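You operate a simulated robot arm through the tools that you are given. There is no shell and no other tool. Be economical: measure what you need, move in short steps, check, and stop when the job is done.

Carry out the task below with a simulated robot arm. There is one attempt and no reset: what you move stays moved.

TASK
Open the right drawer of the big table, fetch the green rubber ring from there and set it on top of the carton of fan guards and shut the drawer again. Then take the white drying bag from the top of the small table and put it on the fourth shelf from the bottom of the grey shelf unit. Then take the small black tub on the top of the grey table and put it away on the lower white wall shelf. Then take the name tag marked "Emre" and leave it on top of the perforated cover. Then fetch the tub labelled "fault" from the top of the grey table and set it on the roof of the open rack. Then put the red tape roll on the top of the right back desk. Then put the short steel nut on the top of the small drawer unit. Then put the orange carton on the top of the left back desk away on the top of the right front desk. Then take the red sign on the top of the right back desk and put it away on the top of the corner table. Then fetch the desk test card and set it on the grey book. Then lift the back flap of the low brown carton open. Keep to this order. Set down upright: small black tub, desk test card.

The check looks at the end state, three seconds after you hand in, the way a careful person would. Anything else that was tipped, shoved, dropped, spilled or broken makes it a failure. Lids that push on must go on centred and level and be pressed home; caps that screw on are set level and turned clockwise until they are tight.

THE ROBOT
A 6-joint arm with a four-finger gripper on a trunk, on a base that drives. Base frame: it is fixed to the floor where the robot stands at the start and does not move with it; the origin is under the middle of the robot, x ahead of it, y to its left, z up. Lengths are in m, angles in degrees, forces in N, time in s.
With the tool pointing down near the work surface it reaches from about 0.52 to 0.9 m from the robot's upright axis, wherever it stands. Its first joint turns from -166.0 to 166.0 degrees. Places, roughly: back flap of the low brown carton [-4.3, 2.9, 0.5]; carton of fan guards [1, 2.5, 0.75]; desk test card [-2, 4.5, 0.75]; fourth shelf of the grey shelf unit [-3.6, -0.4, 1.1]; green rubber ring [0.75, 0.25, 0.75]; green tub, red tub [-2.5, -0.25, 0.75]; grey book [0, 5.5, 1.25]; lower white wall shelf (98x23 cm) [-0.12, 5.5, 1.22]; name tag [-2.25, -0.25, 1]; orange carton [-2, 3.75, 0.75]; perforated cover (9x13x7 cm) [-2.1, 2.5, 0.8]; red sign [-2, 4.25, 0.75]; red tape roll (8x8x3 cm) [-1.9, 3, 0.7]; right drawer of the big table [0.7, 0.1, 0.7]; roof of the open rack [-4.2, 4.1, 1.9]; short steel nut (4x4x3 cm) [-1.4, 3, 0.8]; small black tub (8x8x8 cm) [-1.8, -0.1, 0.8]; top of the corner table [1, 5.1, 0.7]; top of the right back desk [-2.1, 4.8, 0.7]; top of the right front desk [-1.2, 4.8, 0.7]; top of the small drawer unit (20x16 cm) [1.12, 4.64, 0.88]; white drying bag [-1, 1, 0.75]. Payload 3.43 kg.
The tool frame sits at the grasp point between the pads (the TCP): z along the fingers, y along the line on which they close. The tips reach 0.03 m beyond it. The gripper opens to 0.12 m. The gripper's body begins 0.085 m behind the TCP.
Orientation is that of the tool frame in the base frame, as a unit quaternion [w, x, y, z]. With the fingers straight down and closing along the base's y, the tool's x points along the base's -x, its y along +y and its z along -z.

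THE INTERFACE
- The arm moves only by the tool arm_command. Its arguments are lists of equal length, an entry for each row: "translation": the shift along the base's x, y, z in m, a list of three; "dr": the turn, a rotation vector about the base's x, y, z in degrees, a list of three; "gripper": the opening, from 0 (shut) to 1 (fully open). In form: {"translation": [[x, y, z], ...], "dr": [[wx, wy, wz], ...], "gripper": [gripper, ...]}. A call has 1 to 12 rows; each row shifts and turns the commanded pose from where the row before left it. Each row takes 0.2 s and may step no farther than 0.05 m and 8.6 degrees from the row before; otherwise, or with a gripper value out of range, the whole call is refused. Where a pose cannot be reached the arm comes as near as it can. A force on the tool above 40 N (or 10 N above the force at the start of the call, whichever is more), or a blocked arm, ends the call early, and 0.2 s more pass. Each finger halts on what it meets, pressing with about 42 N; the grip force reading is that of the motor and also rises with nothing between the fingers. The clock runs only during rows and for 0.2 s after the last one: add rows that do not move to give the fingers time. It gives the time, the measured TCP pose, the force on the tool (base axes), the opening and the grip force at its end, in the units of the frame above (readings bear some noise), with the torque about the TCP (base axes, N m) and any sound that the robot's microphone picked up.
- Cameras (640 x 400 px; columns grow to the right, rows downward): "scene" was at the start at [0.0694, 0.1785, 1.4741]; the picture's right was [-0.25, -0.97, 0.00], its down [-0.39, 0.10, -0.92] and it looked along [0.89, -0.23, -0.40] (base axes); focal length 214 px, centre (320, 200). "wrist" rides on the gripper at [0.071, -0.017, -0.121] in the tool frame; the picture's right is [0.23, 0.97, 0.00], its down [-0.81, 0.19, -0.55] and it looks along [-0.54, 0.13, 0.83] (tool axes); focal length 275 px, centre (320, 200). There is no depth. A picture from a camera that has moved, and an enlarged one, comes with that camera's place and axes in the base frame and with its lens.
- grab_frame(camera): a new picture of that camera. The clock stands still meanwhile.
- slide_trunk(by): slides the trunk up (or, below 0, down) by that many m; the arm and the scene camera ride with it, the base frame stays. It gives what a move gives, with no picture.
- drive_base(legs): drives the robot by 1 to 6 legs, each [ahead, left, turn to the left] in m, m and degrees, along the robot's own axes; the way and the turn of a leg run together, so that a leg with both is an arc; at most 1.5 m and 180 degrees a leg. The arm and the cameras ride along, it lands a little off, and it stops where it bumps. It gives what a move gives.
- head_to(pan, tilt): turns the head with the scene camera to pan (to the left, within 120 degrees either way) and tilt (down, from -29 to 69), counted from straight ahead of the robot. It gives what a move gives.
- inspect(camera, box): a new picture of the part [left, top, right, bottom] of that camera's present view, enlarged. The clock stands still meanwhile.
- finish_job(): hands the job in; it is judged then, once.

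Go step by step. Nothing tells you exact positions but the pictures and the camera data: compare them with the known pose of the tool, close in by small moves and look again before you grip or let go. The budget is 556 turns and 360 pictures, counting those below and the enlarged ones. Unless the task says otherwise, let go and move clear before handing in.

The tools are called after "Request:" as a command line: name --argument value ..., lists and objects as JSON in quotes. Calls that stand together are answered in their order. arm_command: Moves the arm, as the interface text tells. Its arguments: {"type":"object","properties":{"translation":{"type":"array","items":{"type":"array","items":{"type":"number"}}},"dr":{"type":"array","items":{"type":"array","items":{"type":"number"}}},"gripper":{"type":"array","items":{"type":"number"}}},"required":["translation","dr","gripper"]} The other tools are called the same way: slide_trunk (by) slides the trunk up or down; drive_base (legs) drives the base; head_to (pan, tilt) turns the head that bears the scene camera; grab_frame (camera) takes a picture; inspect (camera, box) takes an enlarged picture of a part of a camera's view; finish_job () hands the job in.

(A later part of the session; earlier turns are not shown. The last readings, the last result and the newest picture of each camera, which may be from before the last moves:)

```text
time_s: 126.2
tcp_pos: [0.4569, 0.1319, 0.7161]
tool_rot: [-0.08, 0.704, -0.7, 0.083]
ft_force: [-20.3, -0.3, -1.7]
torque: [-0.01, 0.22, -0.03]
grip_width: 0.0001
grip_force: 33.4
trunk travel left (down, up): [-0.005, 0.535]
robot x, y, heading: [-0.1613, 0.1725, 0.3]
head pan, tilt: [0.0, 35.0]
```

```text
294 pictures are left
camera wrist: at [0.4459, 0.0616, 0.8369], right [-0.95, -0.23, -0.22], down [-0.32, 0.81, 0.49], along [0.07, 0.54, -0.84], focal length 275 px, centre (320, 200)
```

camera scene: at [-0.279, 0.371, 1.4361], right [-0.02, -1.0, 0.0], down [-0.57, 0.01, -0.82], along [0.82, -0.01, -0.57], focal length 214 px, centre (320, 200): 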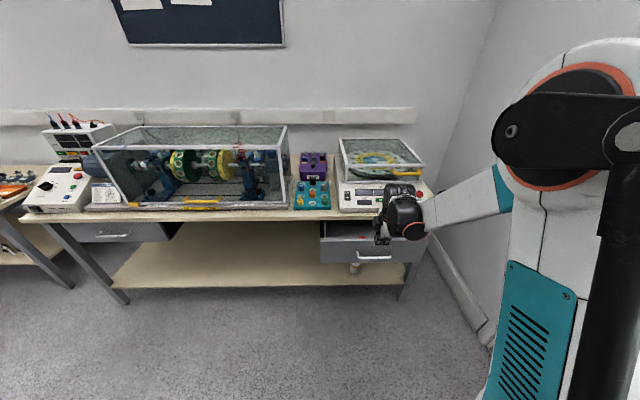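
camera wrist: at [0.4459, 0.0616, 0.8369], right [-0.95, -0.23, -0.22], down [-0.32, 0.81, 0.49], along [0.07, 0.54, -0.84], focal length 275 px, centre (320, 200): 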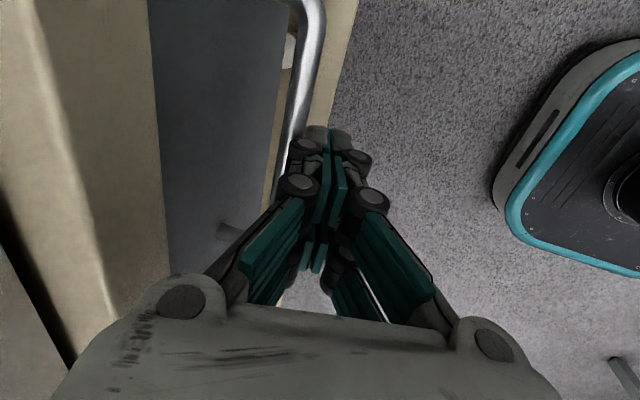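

The drawer seems fully in (20 N back-pressure). One last small push, then back off and check.

Request:
arm_command --translation '[[0.008, 0, 0]]' --dr '[[0, 0, 0]]' --gripper '[0]'

Request:
drive_base --legs '[[-0.35, 0, 0]]'

Request:
grab_frame --camera "scene"

```text
time_s: 126.6
tcp_pos: [0.4575, 0.1331, 0.7146]
tool_rot: [-0.077, 0.704, -0.701, 0.079]
ft_force: [-13.2, 0.2, 3.0]
torque: [0.01, 0.11, -0.04]
grip_width: 0.0
grip_force: 33.9
trunk travel left (down, up): [-0.005, 0.535]
robot x, y, heading: [-0.1608, 0.1695, 0.1]
head pan, tilt: [0.0, 35.0]
stopped in row 1: the force on the tool passed its limit at 49 N (the readings are from after the stop); the commanded pose is now the measured one
```

```text
time_s: 128.9
tcp_pos: [0.1038, 0.1292, 0.7151]
tool_rot: [0.078, -0.702, 0.703, -0.078]
ft_force: [1.1, -0.1, -0.5]
torque: [-0.04, -0.01, -0.01]
grip_width: 0.0001
grip_force: 34.0
trunk travel left (down, up): [-0.005, 0.535]
robot x, y, heading: [-0.5176, 0.1748, -0.3]
head pan, tilt: [0.0, 35.0]
```

```text
293 pictures are left
camera scene: at [-0.449, 0.3714, 1.436], right [0.0, -1.0, 0.0], down [-0.57, 0.0, -0.82], along [0.82, 0.0, -0.57], focal length 214 px, centre (320, 200)
```

scene: 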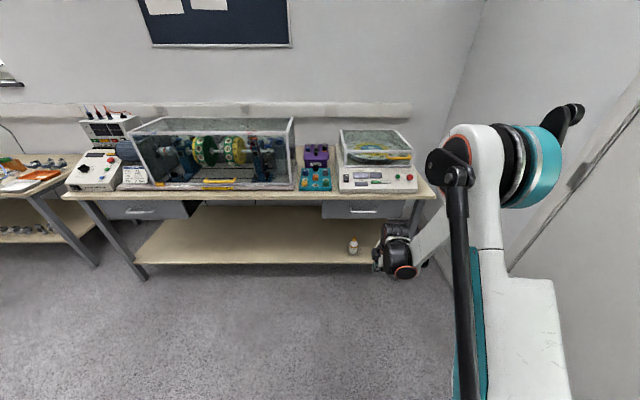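

Drawer is shut. Next the drying bag on the small table: I raise the arm and go to its right side, facing −x.

Request:
slide_trunk --by 0.45

Request:
drive_base --legs '[[0.25, 0, 0], [0, 0.8, 0], [0, 0, 90], [0, 0, 90]]'

Request:
head_to --pan 10 --tilt 45

Request:
grab_frame --camera "scene"

Request:
grab_frame --camera "wrist"

```text
refused: 0.45 is not a number from -0.4 to 0.4
```

```text
time_s: 140.8
tcp_pos: [-0.7632, 1.3325, 0.7164]
tool_rot: [-0.105, 0.871, 0.479, -0.042]
ft_force: [0.7, 2.5, -0.2]
torque: [-0.03, 0.0, 0.01]
grip_width: 0.0
grip_force: 33.8
trunk travel left (down, up): [-0.005, 0.535]
robot x, y, heading: [-0.2624, 0.9606, 147.7]
head pan, tilt: [0.0, 35.0]
stopped in leg 4: the force on the tool passed its limit at 123 N (the readings are from after the stop); the commanded pose is now the measured one
```

```text
time_s: 141.5
tcp_pos: [-0.7625, 1.3315, 0.7153]
tool_rot: [-0.105, 0.871, 0.478, -0.043]
ft_force: [-0.2, 4.2, 1.2]
torque: [-0.11, 0.01, 0.01]
grip_width: 0.0
grip_force: 33.2
trunk travel left (down, up): [-0.005, 0.535]
robot x, y, heading: [-0.2628, 0.9545, 147.4]
head pan, tilt: [10.0, 45.0]
```

```text
292 pictures are left
camera scene: at [-0.4286, 0.81, 1.4212], right [0.38, 0.93, 0.0], down [0.65, -0.27, -0.71], along [-0.65, 0.27, -0.71], focal length 214 px, centre (320, 200)
```

scene: 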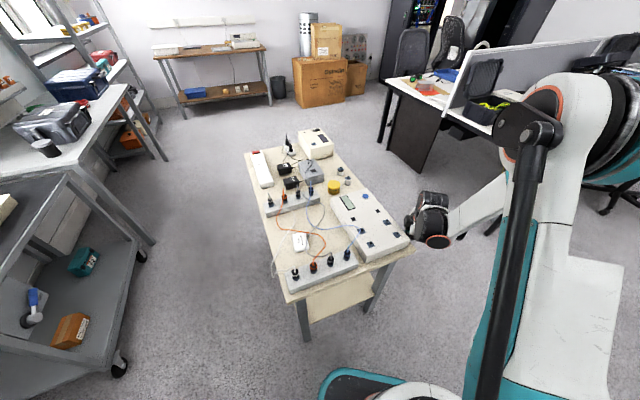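

```text
291 pictures are left
camera wrist: at [-0.7174, 1.3845, 0.8377], right [0.93, -0.31, -0.21], down [-0.18, -0.86, 0.47], along [-0.33, -0.4, -0.85], focal length 275 px, centre (320, 200)
```

wrist: 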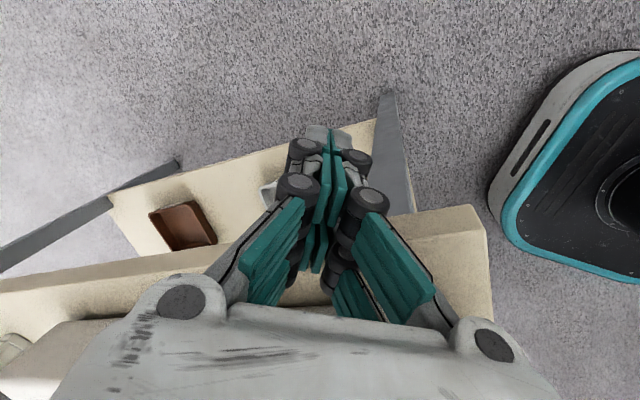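

The trunk lift was refused and the tool bumped the table's side. I turn back a little, lift, then continue.

Request:
drive_base --legs '[[0, 0, -15]]'

Request:
slide_trunk --by 0.4

Request:
grab_frame --camera "scene"

```text
time_s: 142.8
tcp_pos: [-0.6495, 1.4484, 0.7161]
tool_rot: [-0.109, 0.926, 0.361, -0.029]
ft_force: [0.1, -0.1, -0.1]
torque: [-0.02, 0.02, 0.01]
grip_width: 0.0
grip_force: 33.0
trunk travel left (down, up): [-0.005, 0.535]
robot x, y, heading: [-0.2636, 0.9609, 133.0]
head pan, tilt: [10.0, 45.0]
```

```text
time_s: 146.6
tcp_pos: [-0.6497, 1.4482, 1.1156]
tool_rot: [-0.109, 0.926, 0.361, -0.029]
ft_force: [0.1, 0.8, 0.0]
torque: [0.03, 0.01, -0.01]
grip_width: 0.0003
grip_force: 33.6
trunk travel left (down, up): [-0.405, 0.135]
robot x, y, heading: [-0.2649, 0.9607, 132.6]
head pan, tilt: [10.0, 45.0]
```

```text
290 pictures are left
camera scene: at [-0.4616, 0.8576, 1.8211], right [0.6, 0.8, 0.0], down [0.56, -0.43, -0.71], along [-0.56, 0.43, -0.71], focal length 214 px, centre (320, 200)
```

scene: 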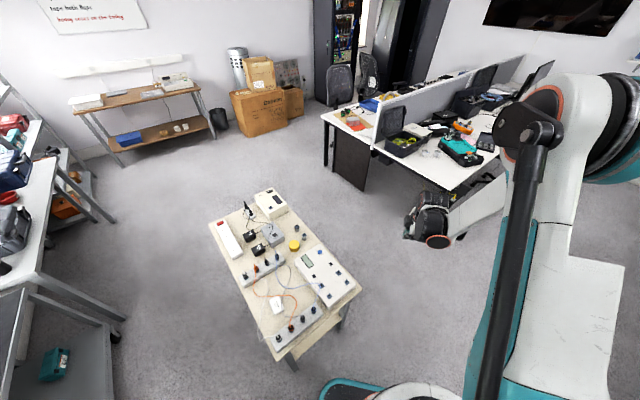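

Request:
drive_base --legs '[[0, 0, 47]]'

Request:
grab_frame --camera "scene"

```text
time_s: 149.1
tcp_pos: [-0.8844, 1.0205, 1.1147]
tool_rot: [-0.09, 0.71, 0.695, -0.07]
ft_force: [0.0, -0.1, -0.4]
torque: [-0.01, -0.01, 0.0]
grip_width: 0.0003
grip_force: 33.6
trunk travel left (down, up): [-0.405, 0.135]
robot x, y, heading: [-0.266, 0.9592, 179.0]
head pan, tilt: [10.0, 45.0]
```

```text
289 pictures are left
camera scene: at [-0.3278, 0.7454, 1.8211], right [-0.15, 0.99, 0.0], down [0.7, 0.11, -0.71], along [-0.7, -0.11, -0.71], focal length 214 px, centre (320, 200)
```

scene: 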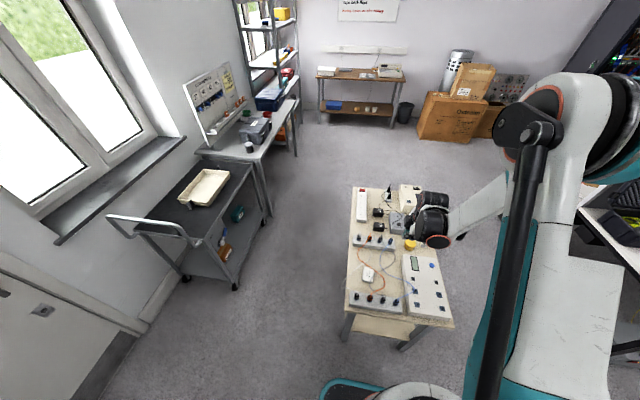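

Request:
inspect --camera "scene" --box '[335, 240, 465, 320]'

Request:
grab_frame --camera "wrist"

```text
4.92 times, centred on (400, 280) of scene
camera zoom: at [-0.3278, 0.7454, 1.8211], right [-0.15, 0.99, 0.0], down [0.7, 0.11, -0.71], along [-0.7, -0.11, -0.71], focal length 1056 px, centre (-74, -194)
```

zoom: 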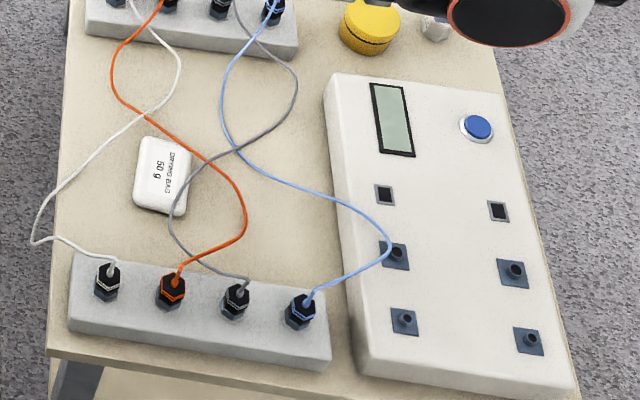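

```text
287 pictures are left
camera wrist: at [-0.8729, 1.0876, 1.2378], right [0.95, 0.21, -0.21], down [0.29, -0.83, 0.47], along [-0.07, -0.51, -0.85], focal length 275 px, centre (320, 200)
```

wrist: 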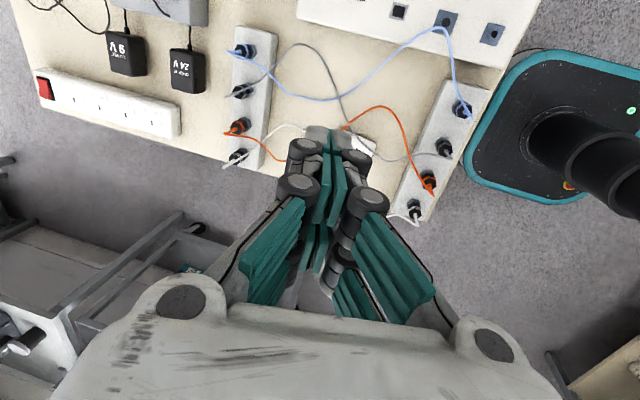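

The drying bag is at about (−0.86, 0.91), with leads close to it. I move the wrist camera above it for a vertical view.

Request:
arm_command --translation '[[0.035, -0.035, 0], [0.035, -0.035, 0], [0.04, -0.03, 0], [0, -0.04, -0.02]]' --dr '[[0, 0, 0], [0, 0, 0], [0, 0, 0], [0, 0, 0]]' --gripper '[0, 0, 0, 0]'

Request:
grab_frame --camera "wrist"

```text
time_s: 150.1
tcp_pos: [-0.7982, 0.876, 1.1233]
tool_rot: [-0.089, 0.711, 0.694, -0.067]
ft_force: [-0.9, 0.1, -0.4]
torque: [0.05, -0.05, 0.0]
grip_width: 0.0001
grip_force: 34.0
out of reach, approached as far as the arm can: row 3, 4
trunk travel left (down, up): [-0.405, 0.135]
robot x, y, heading: [-0.2624, 0.959, 178.8]
head pan, tilt: [10.0, 45.0]
```

```text
286 pictures are left
camera wrist: at [-0.7867, 0.9438, 1.2456], right [0.96, 0.21, -0.21], down [0.29, -0.83, 0.47], along [-0.07, -0.51, -0.86], focal length 275 px, centre (320, 200)
```

wrist: 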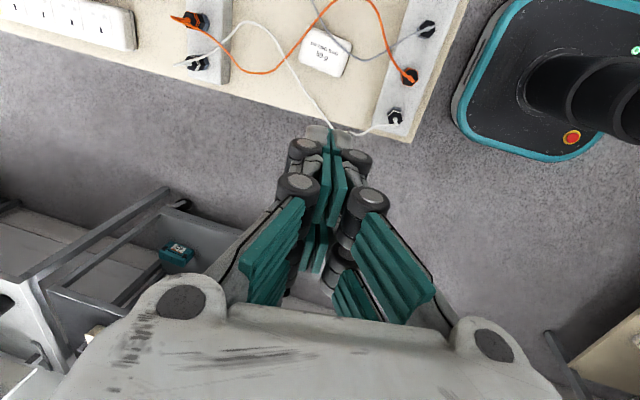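

Request:
inspect --camera "wrist" --box '[230, 0, 430, 130]'

```text
3.08 times, centred on (330, 65) of wrist
camera zoom: at [-0.7867, 0.9438, 1.2456], right [0.96, 0.21, -0.21], down [0.29, -0.83, 0.47], along [-0.07, -0.51, -0.86], focal length 847 px, centre (289, 615)
```

zoom: 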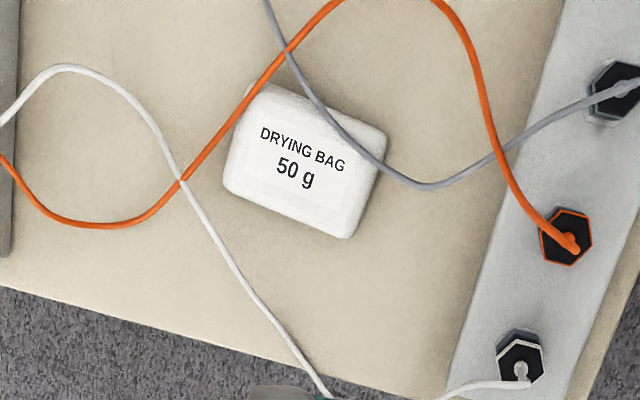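

The bag (long axis along x) has a grey lead over its +x/+y corner and an orange one at the −x/+y corner; its −y side is free. I'll come in with the tool leaning from the −y side, grip its ends along x, and slide it out toward −y before lifting.

Request:
arm_command --translation '[[-0.03, -0.01, 0], [-0.03, -0.01, 0], [-0.01, 0, 0], [0, 0, 0], [0, 0, 0], [0, 0, 0], [0, 0, 0]]' --dr '[[0, -6.3, 0], [0, -6.3, 0], [6.6, 0, 0], [6.6, 0, 0], [6.6, 0, 0], [6.6, 0, 0], [6.6, 0, 0]]' --gripper '[0.3, 0.6, 0.8, 0.8, 0.8, 0.8, 0.8]'

Request:
slide_trunk --by -0.2

Request:
grab_frame --camera "wrist"

```text
time_s: 151.7
tcp_pos: [-0.8682, 0.8573, 1.1229]
tool_rot: [-0.216, 0.68, 0.668, 0.209]
ft_force: [0.0, -0.1, -0.3]
torque: [0.03, 0.0, 0.02]
grip_width: 0.0957
grip_force: 0.0
trunk travel left (down, up): [-0.405, 0.135]
robot x, y, heading: [-0.2659, 0.9595, 178.7]
head pan, tilt: [10.0, 45.0]
```

```text
time_s: 153.9
tcp_pos: [-0.8667, 0.8578, 0.923]
tool_rot: [-0.215, 0.681, 0.669, 0.208]
ft_force: [0.1, 0.1, 0.3]
torque: [0.03, -0.01, -0.02]
grip_width: 0.0959
grip_force: 0.0
trunk travel left (down, up): [-0.205, 0.335]
robot x, y, heading: [-0.2658, 0.9543, 179.0]
head pan, tilt: [10.0, 45.0]
```

```text
284 pictures are left
camera wrist: at [-0.883, 0.847, 1.0628], right [0.98, 0.18, 0.12], down [0.18, -0.98, -0.01], along [0.11, 0.03, -0.99], focal length 275 px, centre (320, 200)
```

wrist: 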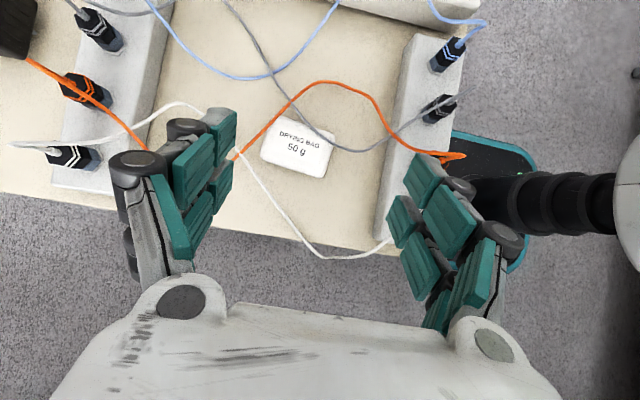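

Request:
arm_command --translation '[[-0.008, 0.005, -0.03], [-0.008, 0.005, -0.03], [0, 0.005, -0.03]]' --dr '[[0, 0, -4.5], [0, 0, -4.5], [0, 0, 0]]' --gripper '[0.7, 0.7, 0.7]'

Request:
grab_frame --camera "wrist"

```text
time_s: 154.7
tcp_pos: [-0.8844, 0.871, 0.8318]
tool_rot: [-0.198, 0.731, 0.614, 0.224]
ft_force: [-0.3, 0.5, -0.9]
torque: [-0.03, -0.03, 0.0]
grip_width: 0.0838
grip_force: 0.0
trunk travel left (down, up): [-0.205, 0.335]
robot x, y, heading: [-0.2644, 0.9602, 179.2]
head pan, tilt: [10.0, 45.0]
```

```text
283 pictures are left
camera wrist: at [-0.9009, 0.8644, 0.9721], right [0.99, 0.02, 0.12], down [0.02, -1.0, -0.01], along [0.12, 0.01, -0.99], focal length 275 px, centre (320, 200)
```

wrist: 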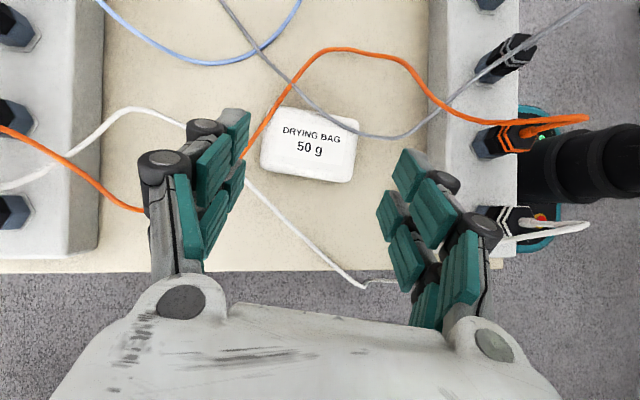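

Request:
arm_command --translation '[[-0.001, 0.01, -0.02], [-0.001, 0.01, -0.018]]' --dr '[[0, 0, 0], [0, 0, 0]]' --gripper '[0.7, 0.7]'

Request:
grab_frame --camera "wrist"

```text
time_s: 155.3
tcp_pos: [-0.8872, 0.8933, 0.7961]
tool_rot: [-0.197, 0.731, 0.613, 0.225]
ft_force: [-0.2, -0.2, -0.1]
torque: [0.02, -0.05, 0.0]
grip_width: 0.0839
grip_force: 0.0
trunk travel left (down, up): [-0.205, 0.335]
robot x, y, heading: [-0.2633, 0.9573, 178.8]
head pan, tilt: [10.0, 45.0]
```

```text
282 pictures are left
camera wrist: at [-0.9039, 0.8854, 0.9349], right [0.99, 0.02, 0.12], down [0.02, -1.0, -0.01], along [0.12, 0.01, -0.99], focal length 275 px, centre (320, 200)
```

wrist: 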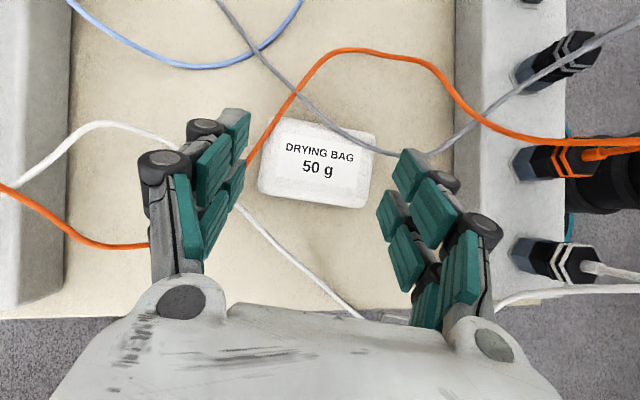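

Request:
arm_command --translation '[[0.0, -0.005, -0.008], [0, 0, -0.006]]' --dr '[[0, 0, 0], [0, 0, 0]]' --gripper '[0.7, 0.7]'

Request:
grab_frame --camera "wrist"

```text
time_s: 155.9
tcp_pos: [-0.8854, 0.8872, 0.7811]
tool_rot: [-0.197, 0.731, 0.613, 0.225]
ft_force: [-0.2, 0.0, 0.8]
torque: [0.03, 0.01, 0.01]
grip_width: 0.0837
grip_force: 0.0
trunk travel left (down, up): [-0.205, 0.335]
robot x, y, heading: [-0.2666, 0.9578, 179.0]
head pan, tilt: [10.0, 45.0]
```

```text
281 pictures are left
camera wrist: at [-0.9031, 0.8802, 0.9211], right [0.99, 0.02, 0.12], down [0.02, -1.0, -0.01], along [0.12, 0.01, -0.99], focal length 275 px, centre (320, 200)
```

wrist: 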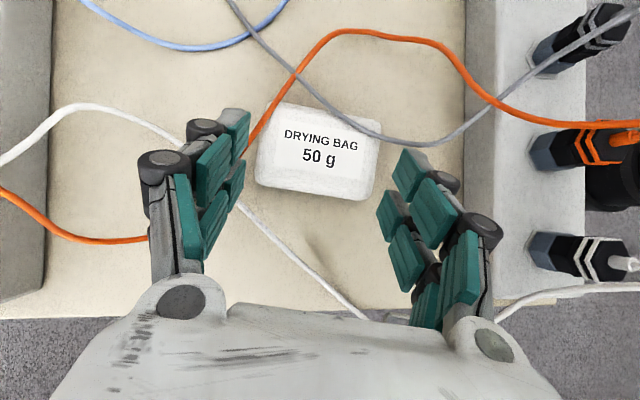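

Clear of the wires. Close on the bag's lower half.

Request:
arm_command --translation '[[0, 0, -0.002], [0, 0, 0], [0, 0, 0]]' --dr '[[0, 0, 0], [0, 0, 0], [0, 0, 0]]' --gripper '[0.6, 0.4, 0.4]'

Request:
grab_frame --camera "wrist"

```text
time_s: 156.7
tcp_pos: [-0.8853, 0.8878, 0.7794]
tool_rot: [-0.197, 0.731, 0.614, 0.224]
ft_force: [-0.4, -1.0, 2.9]
torque: [-0.04, -0.12, -0.04]
grip_width: 0.0488
grip_force: 0.7
trunk travel left (down, up): [-0.205, 0.335]
robot x, y, heading: [-0.2621, 0.9563, 178.9]
head pan, tilt: [10.0, 45.0]
```

```text
280 pictures are left
camera wrist: at [-0.9025, 0.8799, 0.9189], right [0.99, 0.02, 0.12], down [0.02, -1.0, -0.01], along [0.12, 0.01, -0.99], focal length 275 px, centre (320, 200)
```

wrist: 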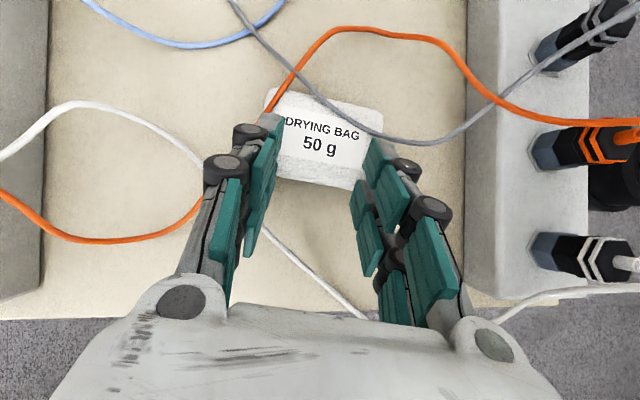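

The fingers closed above the bag: it lies lower than I assumed. Reopen, lower, and close again.

Request:
arm_command --translation '[[0, -0.003, 0.003], [0, 0, 0], [0, 0, 0], [0, 0, -0.008], [0, 0, -0.006], [0, 0, -0.004]]' --dr '[[0, 0, 0], [0, 0, 0], [0, 0, 0], [0, 0, 0], [0, 0, 0], [0, 0, 0]]' --gripper '[0.72, 0.72, 0.72, 0.72, 0.72, 0.72]'

Request:
grab_frame --camera "wrist"

```text
time_s: 158.1
tcp_pos: [-0.8856, 0.8845, 0.7648]
tool_rot: [-0.197, 0.731, 0.614, 0.224]
ft_force: [-0.3, 0.0, 0.0]
torque: [0.01, -0.02, -0.01]
grip_width: 0.0866
grip_force: 0.0
trunk travel left (down, up): [-0.205, 0.335]
robot x, y, heading: [-0.2628, 0.9603, 178.9]
head pan, tilt: [10.0, 45.0]
```

```text
279 pictures are left
camera wrist: at [-0.9022, 0.8761, 0.904], right [0.99, 0.02, 0.12], down [0.02, -1.0, -0.01], along [0.12, 0.01, -0.99], focal length 275 px, centre (320, 200)
```

wrist: 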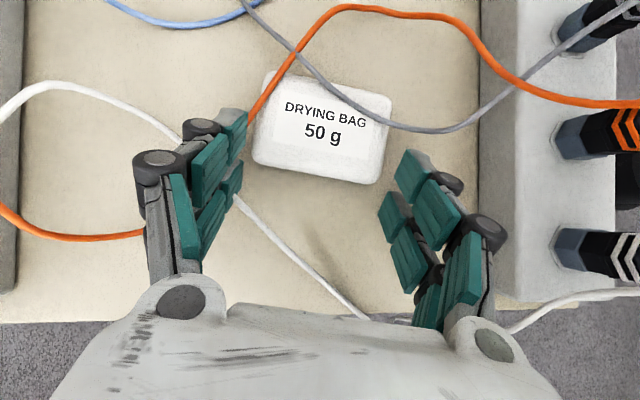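

Request:
arm_command --translation '[[0, 0, -0.004], [0, 0, -0.003], [0, 0, -0.003], [0, 0, -0.003]]' --dr '[[0, 0, 0], [0, 0, 0], [0, 0, 0], [0, 0, 0]]' --gripper '[0.72, 0.72, 0.72, 0.72]'

Request:
grab_frame --camera "wrist"

```text
time_s: 158.8
tcp_pos: [-0.8817, 0.883, 0.7636]
tool_rot: [-0.199, 0.73, 0.613, 0.228]
ft_force: [13.1, -17.1, 57.2]
torque: [-0.81, -2.76, -0.55]
grip_width: 0.0797
grip_force: 44.9
trunk travel left (down, up): [-0.205, 0.335]
robot x, y, heading: [-0.2625, 0.9571, 178.6]
head pan, tilt: [10.0, 45.0]
stopped in row 3: the force on the tool passed its limit at 51 N (the readings are from after the stop); the commanded pose is now the measured one
```

```text
278 pictures are left
camera wrist: at [-0.8983, 0.8742, 0.903], right [0.99, 0.02, 0.12], down [0.02, -1.0, -0.02], along [0.12, 0.02, -0.99], focal length 275 px, centre (320, 200)
```

wrist: 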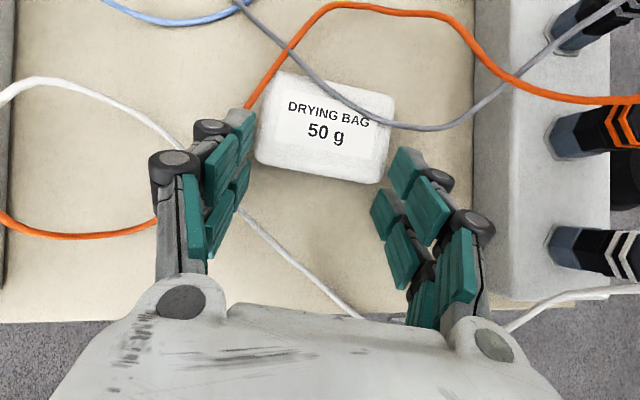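

The right finger landed on the bag's edge. Rise, open wider, shift +x slightly, lower again.

Request:
arm_command --translation '[[0, 0, 0.01], [0.004, 0, 0], [0, 0, 0], [0, 0, -0.006], [0, 0, -0.005]]' --dr '[[0, 0, 0], [0, 0, 0], [0, 0, 0], [0, 0, 0], [0, 0, 0]]' --gripper '[0.8, 0.82, 0.82, 0.82, 0.82]'

Request:
grab_frame --camera "wrist"

```text
time_s: 160.0
tcp_pos: [-0.8804, 0.8851, 0.7577]
tool_rot: [-0.199, 0.731, 0.612, 0.227]
ft_force: [1.4, 4.1, 10.4]
torque: [-0.1, -0.64, 0.21]
grip_width: 0.1018
grip_force: 2.8
trunk travel left (down, up): [-0.205, 0.335]
robot x, y, heading: [-0.2615, 0.9589, 178.5]
head pan, tilt: [10.0, 45.0]
```

```text
277 pictures are left
camera wrist: at [-0.8979, 0.8768, 0.8979], right [0.99, 0.02, 0.12], down [0.02, -1.0, -0.02], along [0.12, 0.02, -0.99], focal length 275 px, centre (320, 200)
```

wrist: 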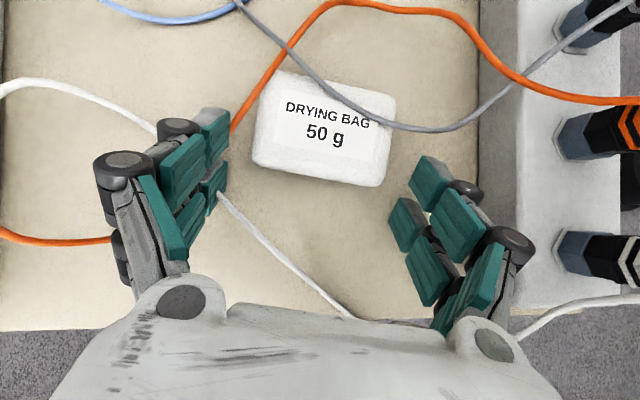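

Request:
arm_command --translation '[[0, 0, 0.004], [0.003, 0.009, 0], [0, 0, 0], [0, 0, 0], [0, 0, 0]]' --dr '[[0, 0, 0], [0, 0, 0], [0, 0, 0], [0, 0, 0], [0, 0, 0]]' --gripper '[0.8, 0.8, 0.7, 0.5, 0.5]'

Request:
grab_frame --camera "wrist"

```text
time_s: 161.2
tcp_pos: [-0.8752, 0.8928, 0.7641]
tool_rot: [-0.2, 0.731, 0.612, 0.226]
ft_force: [11.3, -8.9, 32.1]
torque: [-0.37, -1.84, -0.36]
grip_width: 0.0792
grip_force: 41.8
trunk travel left (down, up): [-0.205, 0.335]
robot x, y, heading: [-0.2628, 0.9518, 179.1]
head pan, tilt: [10.0, 45.0]
```

```text
276 pictures are left
camera wrist: at [-0.893, 0.8847, 0.9038], right [0.99, 0.02, 0.12], down [0.02, -1.0, -0.02], along [0.12, 0.02, -0.99], focal length 275 px, centre (320, 200)
```

wrist: 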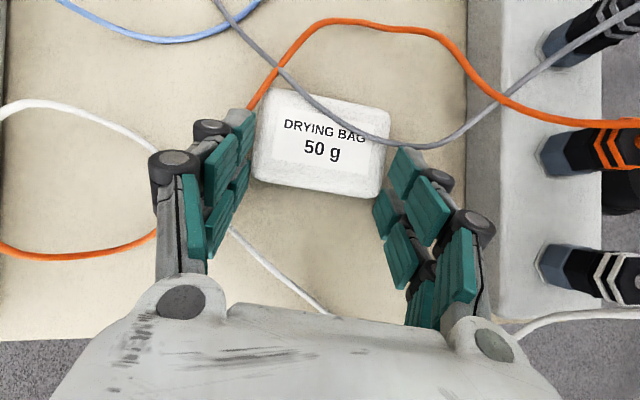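

The grip reads 79 mm: the bag's length. Relieve the pressure and slide it out toward −y/+x.

Request:
arm_command --translation '[[0, 0, 0.003], [0.005, -0.008, 0.001], [0.005, -0.008, 0], [0.005, -0.008, 0], [0.003, -0.006, 0]]' --dr '[[0, 0, 0], [0, 0, 0], [0, 0, 0], [0, 0, 0], [0, 0, 0]]' --gripper '[0.5, 0.5, 0.5, 0.5, 0.5]'

Request:
grab_frame --camera "wrist"

```text
time_s: 162.4
tcp_pos: [-0.8601, 0.8636, 0.7649]
tool_rot: [-0.199, 0.73, 0.613, 0.226]
ft_force: [0.2, -0.3, -0.2]
torque: [-0.03, 0.0, 0.0]
grip_width: 0.0789
grip_force: 41.9
trunk travel left (down, up): [-0.205, 0.335]
robot x, y, heading: [-0.2632, 0.9551, 178.9]
head pan, tilt: [10.0, 45.0]
```

```text
275 pictures are left
camera wrist: at [-0.8768, 0.8554, 0.9041], right [0.99, 0.02, 0.12], down [0.02, -1.0, -0.01], along [0.12, 0.02, -0.99], focal length 275 px, centre (320, 200)
```

wrist: 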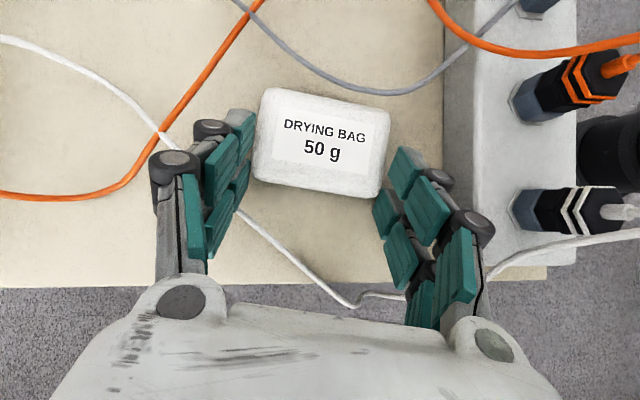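

The bag slid clear. Lift.

Request:
arm_command --translation '[[0, 0, 0.02], [0, 0, 0.04], [0, 0, 0.045], [0, 0, 0.045], [0, 0, 0.045]]' --dr '[[0, 0, 0], [0, 0, 0], [0, 0, 0], [0, 0, 0], [0, 0, 0]]' --gripper '[0.5, 0.5, 0.5, 0.5, 0.5]'

Request:
slide_trunk --by 0.25

Request:
grab_frame --camera "wrist"

Request:
grab_frame --camera "scene"

```text
time_s: 163.6
tcp_pos: [-0.8586, 0.8646, 0.9623]
tool_rot: [-0.199, 0.731, 0.613, 0.226]
ft_force: [-0.5, 0.8, 0.1]
torque: [0.0, 0.02, 0.0]
grip_width: 0.0793
grip_force: 42.3
trunk travel left (down, up): [-0.205, 0.335]
robot x, y, heading: [-0.2654, 0.9585, 178.8]
head pan, tilt: [10.0, 45.0]
```

```text
time_s: 166.2
tcp_pos: [-0.8596, 0.8637, 1.2106]
tool_rot: [-0.199, 0.73, 0.613, 0.226]
ft_force: [0.7, -0.1, -0.5]
torque: [-0.01, -0.02, 0.03]
grip_width: 0.0789
grip_force: 41.8
trunk travel left (down, up): [-0.455, 0.085]
robot x, y, heading: [-0.2636, 0.9569, 179.1]
head pan, tilt: [10.0, 45.0]
```

```text
274 pictures are left
camera wrist: at [-0.8761, 0.8559, 1.3503], right [0.99, 0.02, 0.12], down [0.02, -1.0, -0.02], along [0.12, 0.02, -0.99], focal length 275 px, centre (320, 200)
```

wrist: 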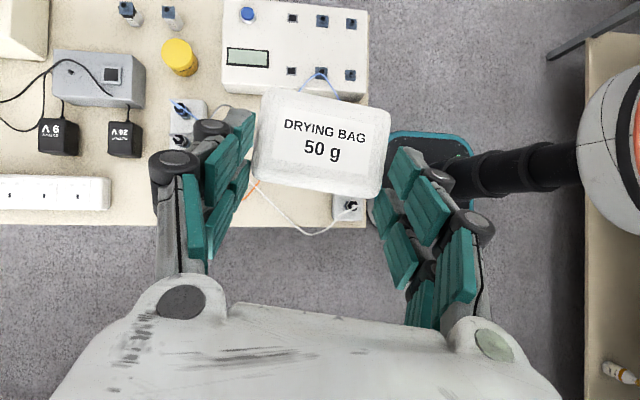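

```text
273 pictures are left
camera scene: at [-0.3281, 0.7454, 1.871], right [-0.15, 0.99, 0.0], down [0.7, 0.11, -0.71], along [-0.7, -0.11, -0.71], focal length 214 px, centre (320, 200)
```

scene: 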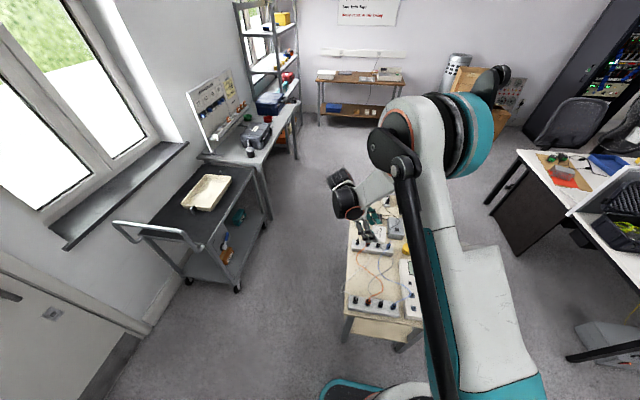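

The bag is held. I route around the north side of the small table toward the grey shelf unit and look again midway.

Request:
drive_base --legs '[[0, -0.85, 0], [1.3, 0, 0], [0.6, 0.3, 0]]'

Request:
head_to --pan 25 --tilt 25

Request:
grab_frame --camera "scene"

```text
time_s: 180.1
tcp_pos: [-2.7628, 1.4186, 1.2092]
tool_rot: [-0.199, 0.729, 0.615, 0.225]
ft_force: [-0.9, 0.1, -1.1]
torque: [0.0, -0.02, -0.01]
grip_width: 0.0791
grip_force: 42.2
trunk travel left (down, up): [-0.455, 0.085]
robot x, y, heading: [-2.1655, 1.5144, 179.3]
head pan, tilt: [10.0, 45.0]
```

```text
time_s: 181.0
tcp_pos: [-2.7628, 1.4187, 1.2112]
tool_rot: [-0.199, 0.73, 0.614, 0.225]
ft_force: [0.0, -1.1, 0.2]
torque: [-0.01, -0.03, 0.01]
grip_width: 0.079
grip_force: 42.1
trunk travel left (down, up): [-0.455, 0.085]
robot x, y, heading: [-2.1642, 1.5148, 179.4]
head pan, tilt: [25.0, 25.0]
```

```text
272 pictures are left
camera scene: at [-2.2342, 1.2792, 1.9016], right [-0.41, 0.91, 0.0], down [0.39, 0.17, -0.91], along [-0.83, -0.37, -0.42], focal length 214 px, centre (320, 200)
```

scene: 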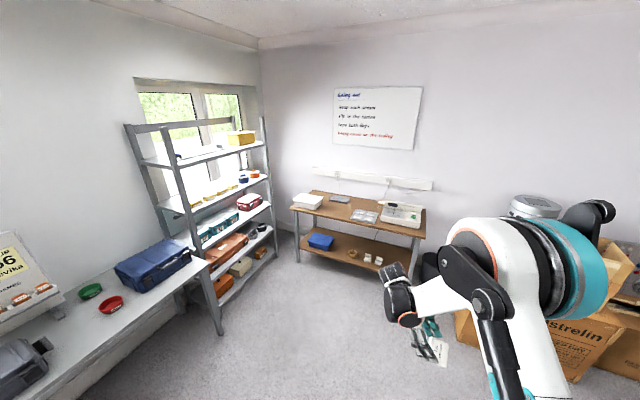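

Request:
inspect --camera "scene" --box '[115, 105, 305, 330]'

```text
1.78 times, centred on (210, 218) of scene
camera zoom: at [-2.2342, 1.2792, 1.9016], right [-0.41, 0.91, 0.0], down [0.39, 0.17, -0.91], along [-0.83, -0.37, -0.42], focal length 381 px, centre (516, 169)
```

zoom: 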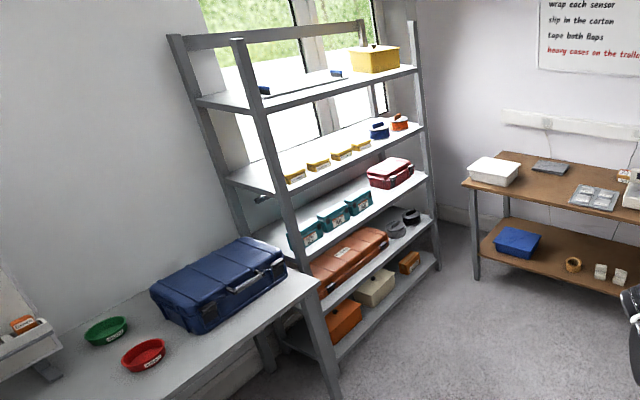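

The 4th shelf (yellow labels boxes, blue/orange rolls) has its front edge at about y −0.29, x −4.2…−3.17. I drive in front of it and face −y.

Request:
drive_base --legs '[[1.0, 0.4, 0], [0.45, 0.6, 0], [0, 0, 90]]'

Request:
head_to --pan 0 --tilt 35

Request:
grab_frame --camera "scene"

```text
time_s: 194.0
tcp_pos: [-3.5294, -0.0641, 1.2107]
tool_rot: [-0.301, 0.075, 0.95, 0.017]
ft_force: [0.3, -0.5, -0.3]
torque: [0.01, -0.03, -0.01]
grip_width: 0.079
grip_force: 42.1
trunk travel left (down, up): [-0.455, 0.085]
robot x, y, heading: [-3.6287, 0.5304, -90.2]
head pan, tilt: [25.0, 25.0]
```

```text
time_s: 194.9
tcp_pos: [-3.5302, -0.0639, 1.2106]
tool_rot: [-0.301, 0.075, 0.951, 0.017]
ft_force: [0.0, -0.3, 0.3]
torque: [-0.02, -0.05, 0.03]
grip_width: 0.0791
grip_force: 42.7
trunk travel left (down, up): [-0.455, 0.085]
robot x, y, heading: [-3.6324, 0.5326, -90.1]
head pan, tilt: [0.0, 35.0]
```

```text
270 pictures are left
camera scene: at [-3.4329, 0.4617, 1.886], right [-1.0, 0.0, 0.0], down [0.0, 0.57, -0.82], along [0.0, -0.82, -0.57], focal length 214 px, centre (320, 200)
```

scene: 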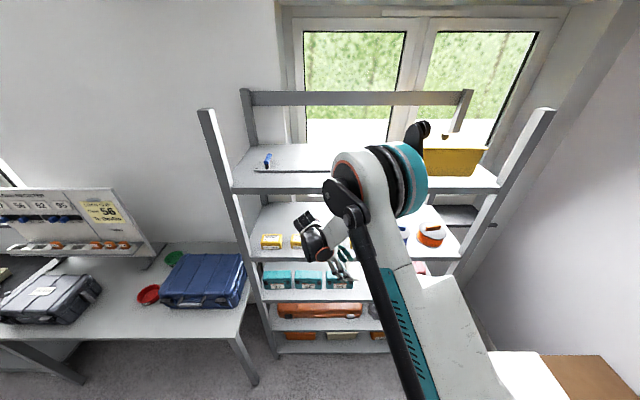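

Request:
inspect --camera "scene" --box '[220, 150, 480, 350]'

Request:
grab_frame --camera "wrist"

```text
2.00 times, centred on (350, 250) of scene
camera zoom: at [-3.4329, 0.4617, 1.886], right [-1.0, 0.0, 0.0], down [0.0, 0.57, -0.82], along [0.0, -0.82, -0.57], focal length 429 px, centre (260, 100)
```

zoom: 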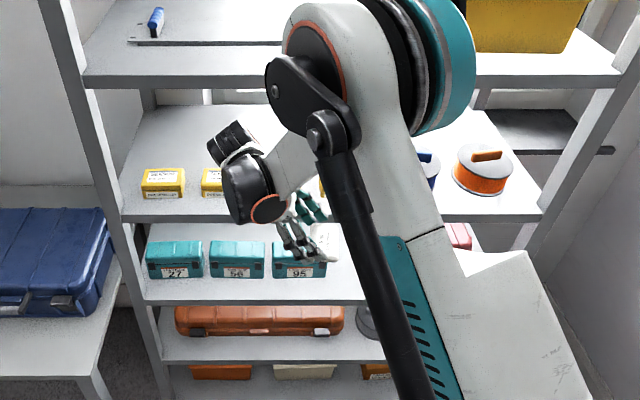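

```text
268 pictures are left
camera wrist: at [-3.5217, -0.0814, 1.3504], right [-0.04, 0.99, 0.12], down [1.0, 0.04, -0.02], along [-0.02, 0.12, -0.99], focal length 275 px, centre (320, 200)
```

wrist: 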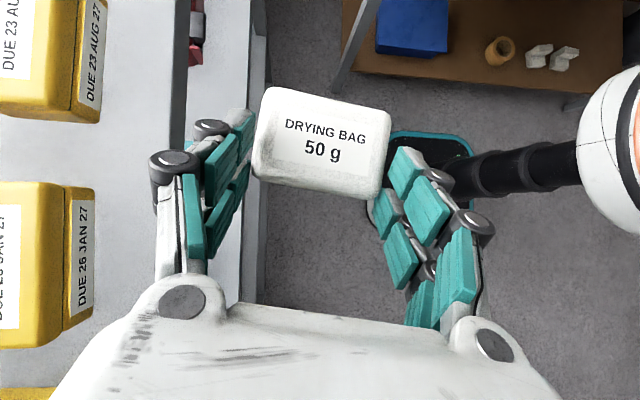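

Shelf 4 is at z≈1.18 with front edge y≈−0.14; the row of yellow boxes stands at the front, the back is empty. I back off a little and yaw the tool 90° so it leans into the shelf.

Request:
drive_base --legs '[[-0.2, 0, 0]]'

Request:
arm_command --translation '[[0, 0, 0], [0, 0, 0], [0, 0, 0], [0, 0, 0], [0, 0, 0], [0, 0, 0], [0, 0, 0], [0, 0, 0], [0, 0, 0], [0, 0, 0], [0, 0, 0], [0, 0, 0]]' --dr '[[0, 0, 8.2], [0, 0, 8.2], [0, 0, 8.2], [0, 0, 8.2], [0, 0, 8.2], [0, 0, 8.2], [0, 0, 8.2], [0, 0, 8.2], [0, 0, 8.2], [0, 0, 8.2], [0, 0, 8.2], [0, 0, 8.2]]' --gripper '[0.5, 0.5, 0.5, 0.5, 0.5, 0.5, 0.5, 0.5, 0.5, 0.5, 0.5, 0.5]'

Request:
grab_frame --camera "scene"

```text
time_s: 196.5
tcp_pos: [-3.5281, 0.1357, 1.2113]
tool_rot: [-0.3, 0.076, 0.951, 0.016]
ft_force: [-0.1, 0.7, -0.1]
torque: [-0.04, 0.0, 0.02]
grip_width: 0.0791
grip_force: 41.7
trunk travel left (down, up): [-0.455, 0.085]
robot x, y, heading: [-3.6348, 0.7244, -90.0]
head pan, tilt: [0.0, 35.0]
```

```text
time_s: 199.1
tcp_pos: [-3.5266, 0.1262, 1.2219]
tool_rot: [-0.208, -0.671, 0.678, -0.216]
ft_force: [-0.1, 0.4, -0.7]
torque: [0.02, -0.02, -0.05]
grip_width: 0.079
grip_force: 41.8
out of reach, approached as far as the arm can: row 10, 11, 12
trunk travel left (down, up): [-0.455, 0.085]
robot x, y, heading: [-3.6301, 0.7268, -90.2]
head pan, tilt: [0.0, 35.0]
```

```text
267 pictures are left
camera scene: at [-3.4331, 0.6605, 1.886], right [-1.0, 0.0, 0.0], down [0.0, 0.57, -0.82], along [0.0, -0.82, -0.57], focal length 214 px, centre (320, 200)
```

scene: 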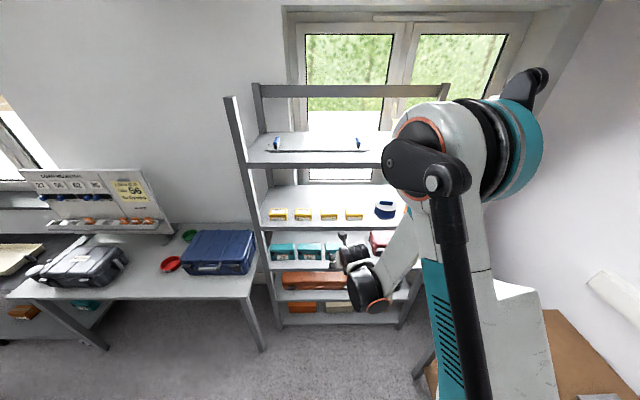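

Request:
arm_command --translation '[[0, 0, 0.04], [0, 0, 0.04], [0, 0, 0.04], [0, 0, 0.04], [0, 0, 0.03]]' --dr '[[-5, 0, 0], [-5, 0, 0], [-5, 0, 0], [-5, 0, 0], [-5, 0, 0]]' --gripper '[0.5, 0.5, 0.5, 0.5, 0.5]'

Request:
slide_trunk --by -0.13

Request:
grab_frame --camera "wrist"

Request:
grab_frame --camera "scene"

```text
time_s: 200.3
tcp_pos: [-3.528, 0.1274, 1.4108]
tool_rot: [-0.35, -0.608, 0.615, -0.358]
ft_force: [-0.6, 0.4, -0.4]
torque: [0.01, -0.02, -0.01]
grip_width: 0.0791
grip_force: 42.8
trunk travel left (down, up): [-0.455, 0.085]
robot x, y, heading: [-3.6307, 0.7287, -90.2]
head pan, tilt: [0.0, 35.0]
```

```text
time_s: 201.9
tcp_pos: [-3.528, 0.1271, 1.2805]
tool_rot: [-0.349, -0.609, 0.615, -0.358]
ft_force: [-0.5, -0.1, 0.1]
torque: [0.02, 0.01, 0.0]
grip_width: 0.0789
grip_force: 42.2
trunk travel left (down, up): [-0.325, 0.215]
robot x, y, heading: [-3.632, 0.724, -90.2]
head pan, tilt: [0.0, 35.0]
```

```text
266 pictures are left
camera wrist: at [-3.5132, 0.1957, 1.4025], right [-0.98, -0.11, 0.18], down [-0.18, 0.88, -0.43], along [-0.11, -0.45, -0.88], focal length 275 px, centre (320, 200)
```

wrist: 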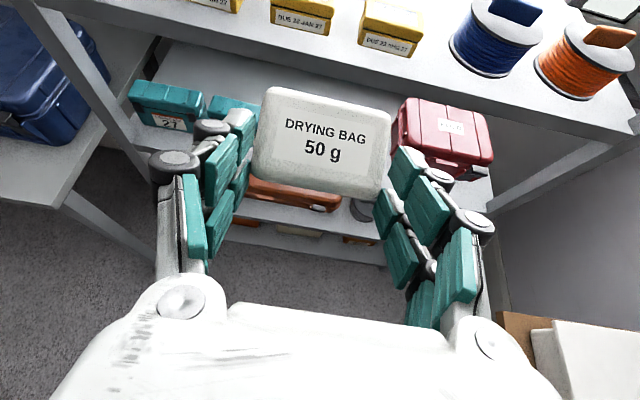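

```text
265 pictures are left
camera scene: at [-3.436, 0.6603, 1.7579], right [-1.0, 0.04, 0.0], down [0.02, 0.56, -0.83], along [-0.03, -0.83, -0.56], focal length 214 px, centre (320, 200)
```

scene: 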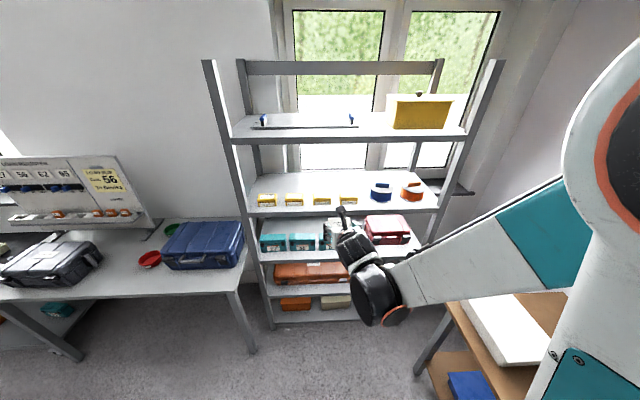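

Request:
drive_base --legs '[[0.16, 0, 0]]'

Request:
grab_frame --camera "wrist"

Request:
inspect --camera "scene" --box '[220, 130, 480, 300]'

```text
time_s: 203.3
tcp_pos: [-3.529, -0.0359, 1.2803]
tool_rot: [-0.349, -0.609, 0.616, -0.357]
ft_force: [-0.2, -0.2, -0.5]
torque: [0.01, 0.02, 0.01]
grip_width: 0.0792
grip_force: 41.6
trunk travel left (down, up): [-0.325, 0.215]
robot x, y, heading: [-3.6342, 0.5687, -90.2]
head pan, tilt: [0.0, 35.0]
```

```text
264 pictures are left
camera wrist: at [-3.5144, 0.0333, 1.4018], right [-0.98, -0.11, 0.18], down [-0.18, 0.89, -0.43], along [-0.12, -0.45, -0.88], focal length 275 px, centre (320, 200)
```

wrist: 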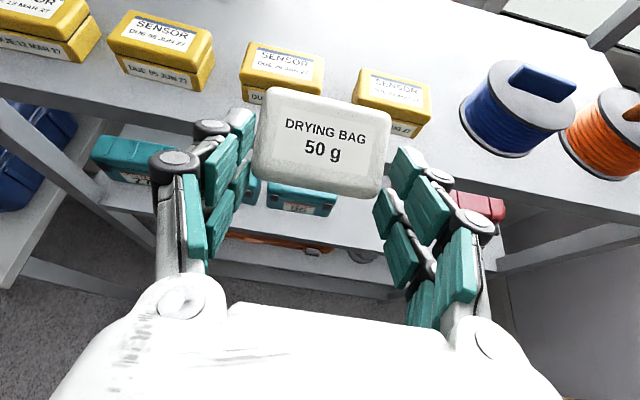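

```text
2.35 times, centred on (350, 215) of scene
camera zoom: at [-3.4366, 0.4974, 1.7576], right [-1.0, 0.04, 0.0], down [0.02, 0.56, -0.83], along [-0.04, -0.83, -0.56], focal length 505 px, centre (249, 165)
```

zoom: 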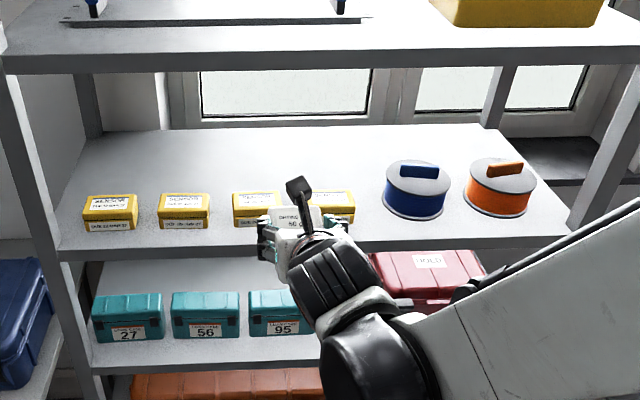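

Request:
drive_base --legs '[[0.1, 0, 0]]'

Request:
arm_command --translation '[[0, -0.04, -0.01], [0, -0.04, 0]]' --dr '[[0, 0, 0], [0, 0, 0]]' --gripper '[0.5, 0.5]'

Request:
grab_frame --camera "wrist"

Request:
grab_frame --camera "scene"

```text
time_s: 204.5
tcp_pos: [-3.5295, -0.1356, 1.2788]
tool_rot: [-0.349, -0.608, 0.617, -0.357]
ft_force: [0.0, -0.8, -1.5]
torque: [0.03, 0.01, -0.01]
grip_width: 0.0791
grip_force: 41.8
trunk travel left (down, up): [-0.325, 0.215]
robot x, y, heading: [-3.6343, 0.467, -90.2]
head pan, tilt: [0.0, 35.0]
```

```text
time_s: 205.1
tcp_pos: [-3.529, -0.2129, 1.2705]
tool_rot: [-0.349, -0.608, 0.616, -0.358]
ft_force: [0.9, -1.4, 0.0]
torque: [0.04, 0.01, 0.06]
grip_width: 0.0792
grip_force: 41.6
trunk travel left (down, up): [-0.325, 0.215]
robot x, y, heading: [-3.6346, 0.4667, -90.3]
head pan, tilt: [0.0, 35.0]
```

```text
262 pictures are left
camera wrist: at [-3.5147, -0.1452, 1.392], right [-0.98, -0.11, 0.18], down [-0.18, 0.88, -0.43], along [-0.11, -0.45, -0.88], focal length 275 px, centre (320, 200)
```

wrist: 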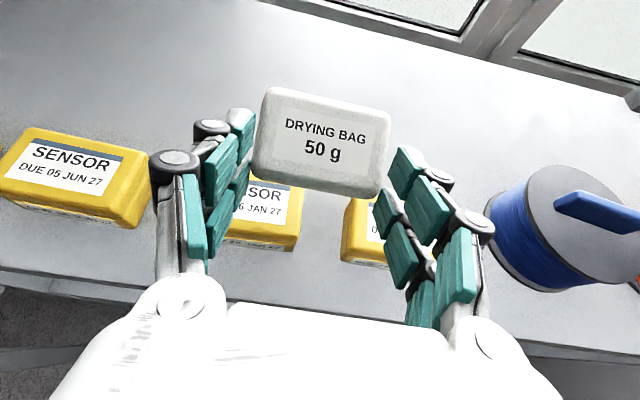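

```text
261 pictures are left
camera scene: at [-3.4335, 0.3988, 1.7559], right [-1.0, 0.0, 0.0], down [0.0, 0.57, -0.82], along [0.0, -0.82, -0.57], focal length 214 px, centre (320, 200)
```

scene: 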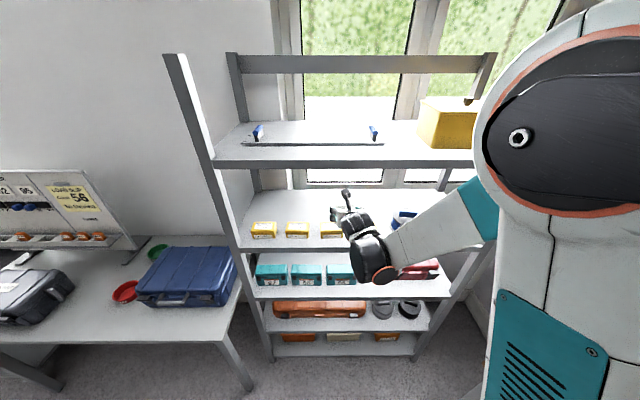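

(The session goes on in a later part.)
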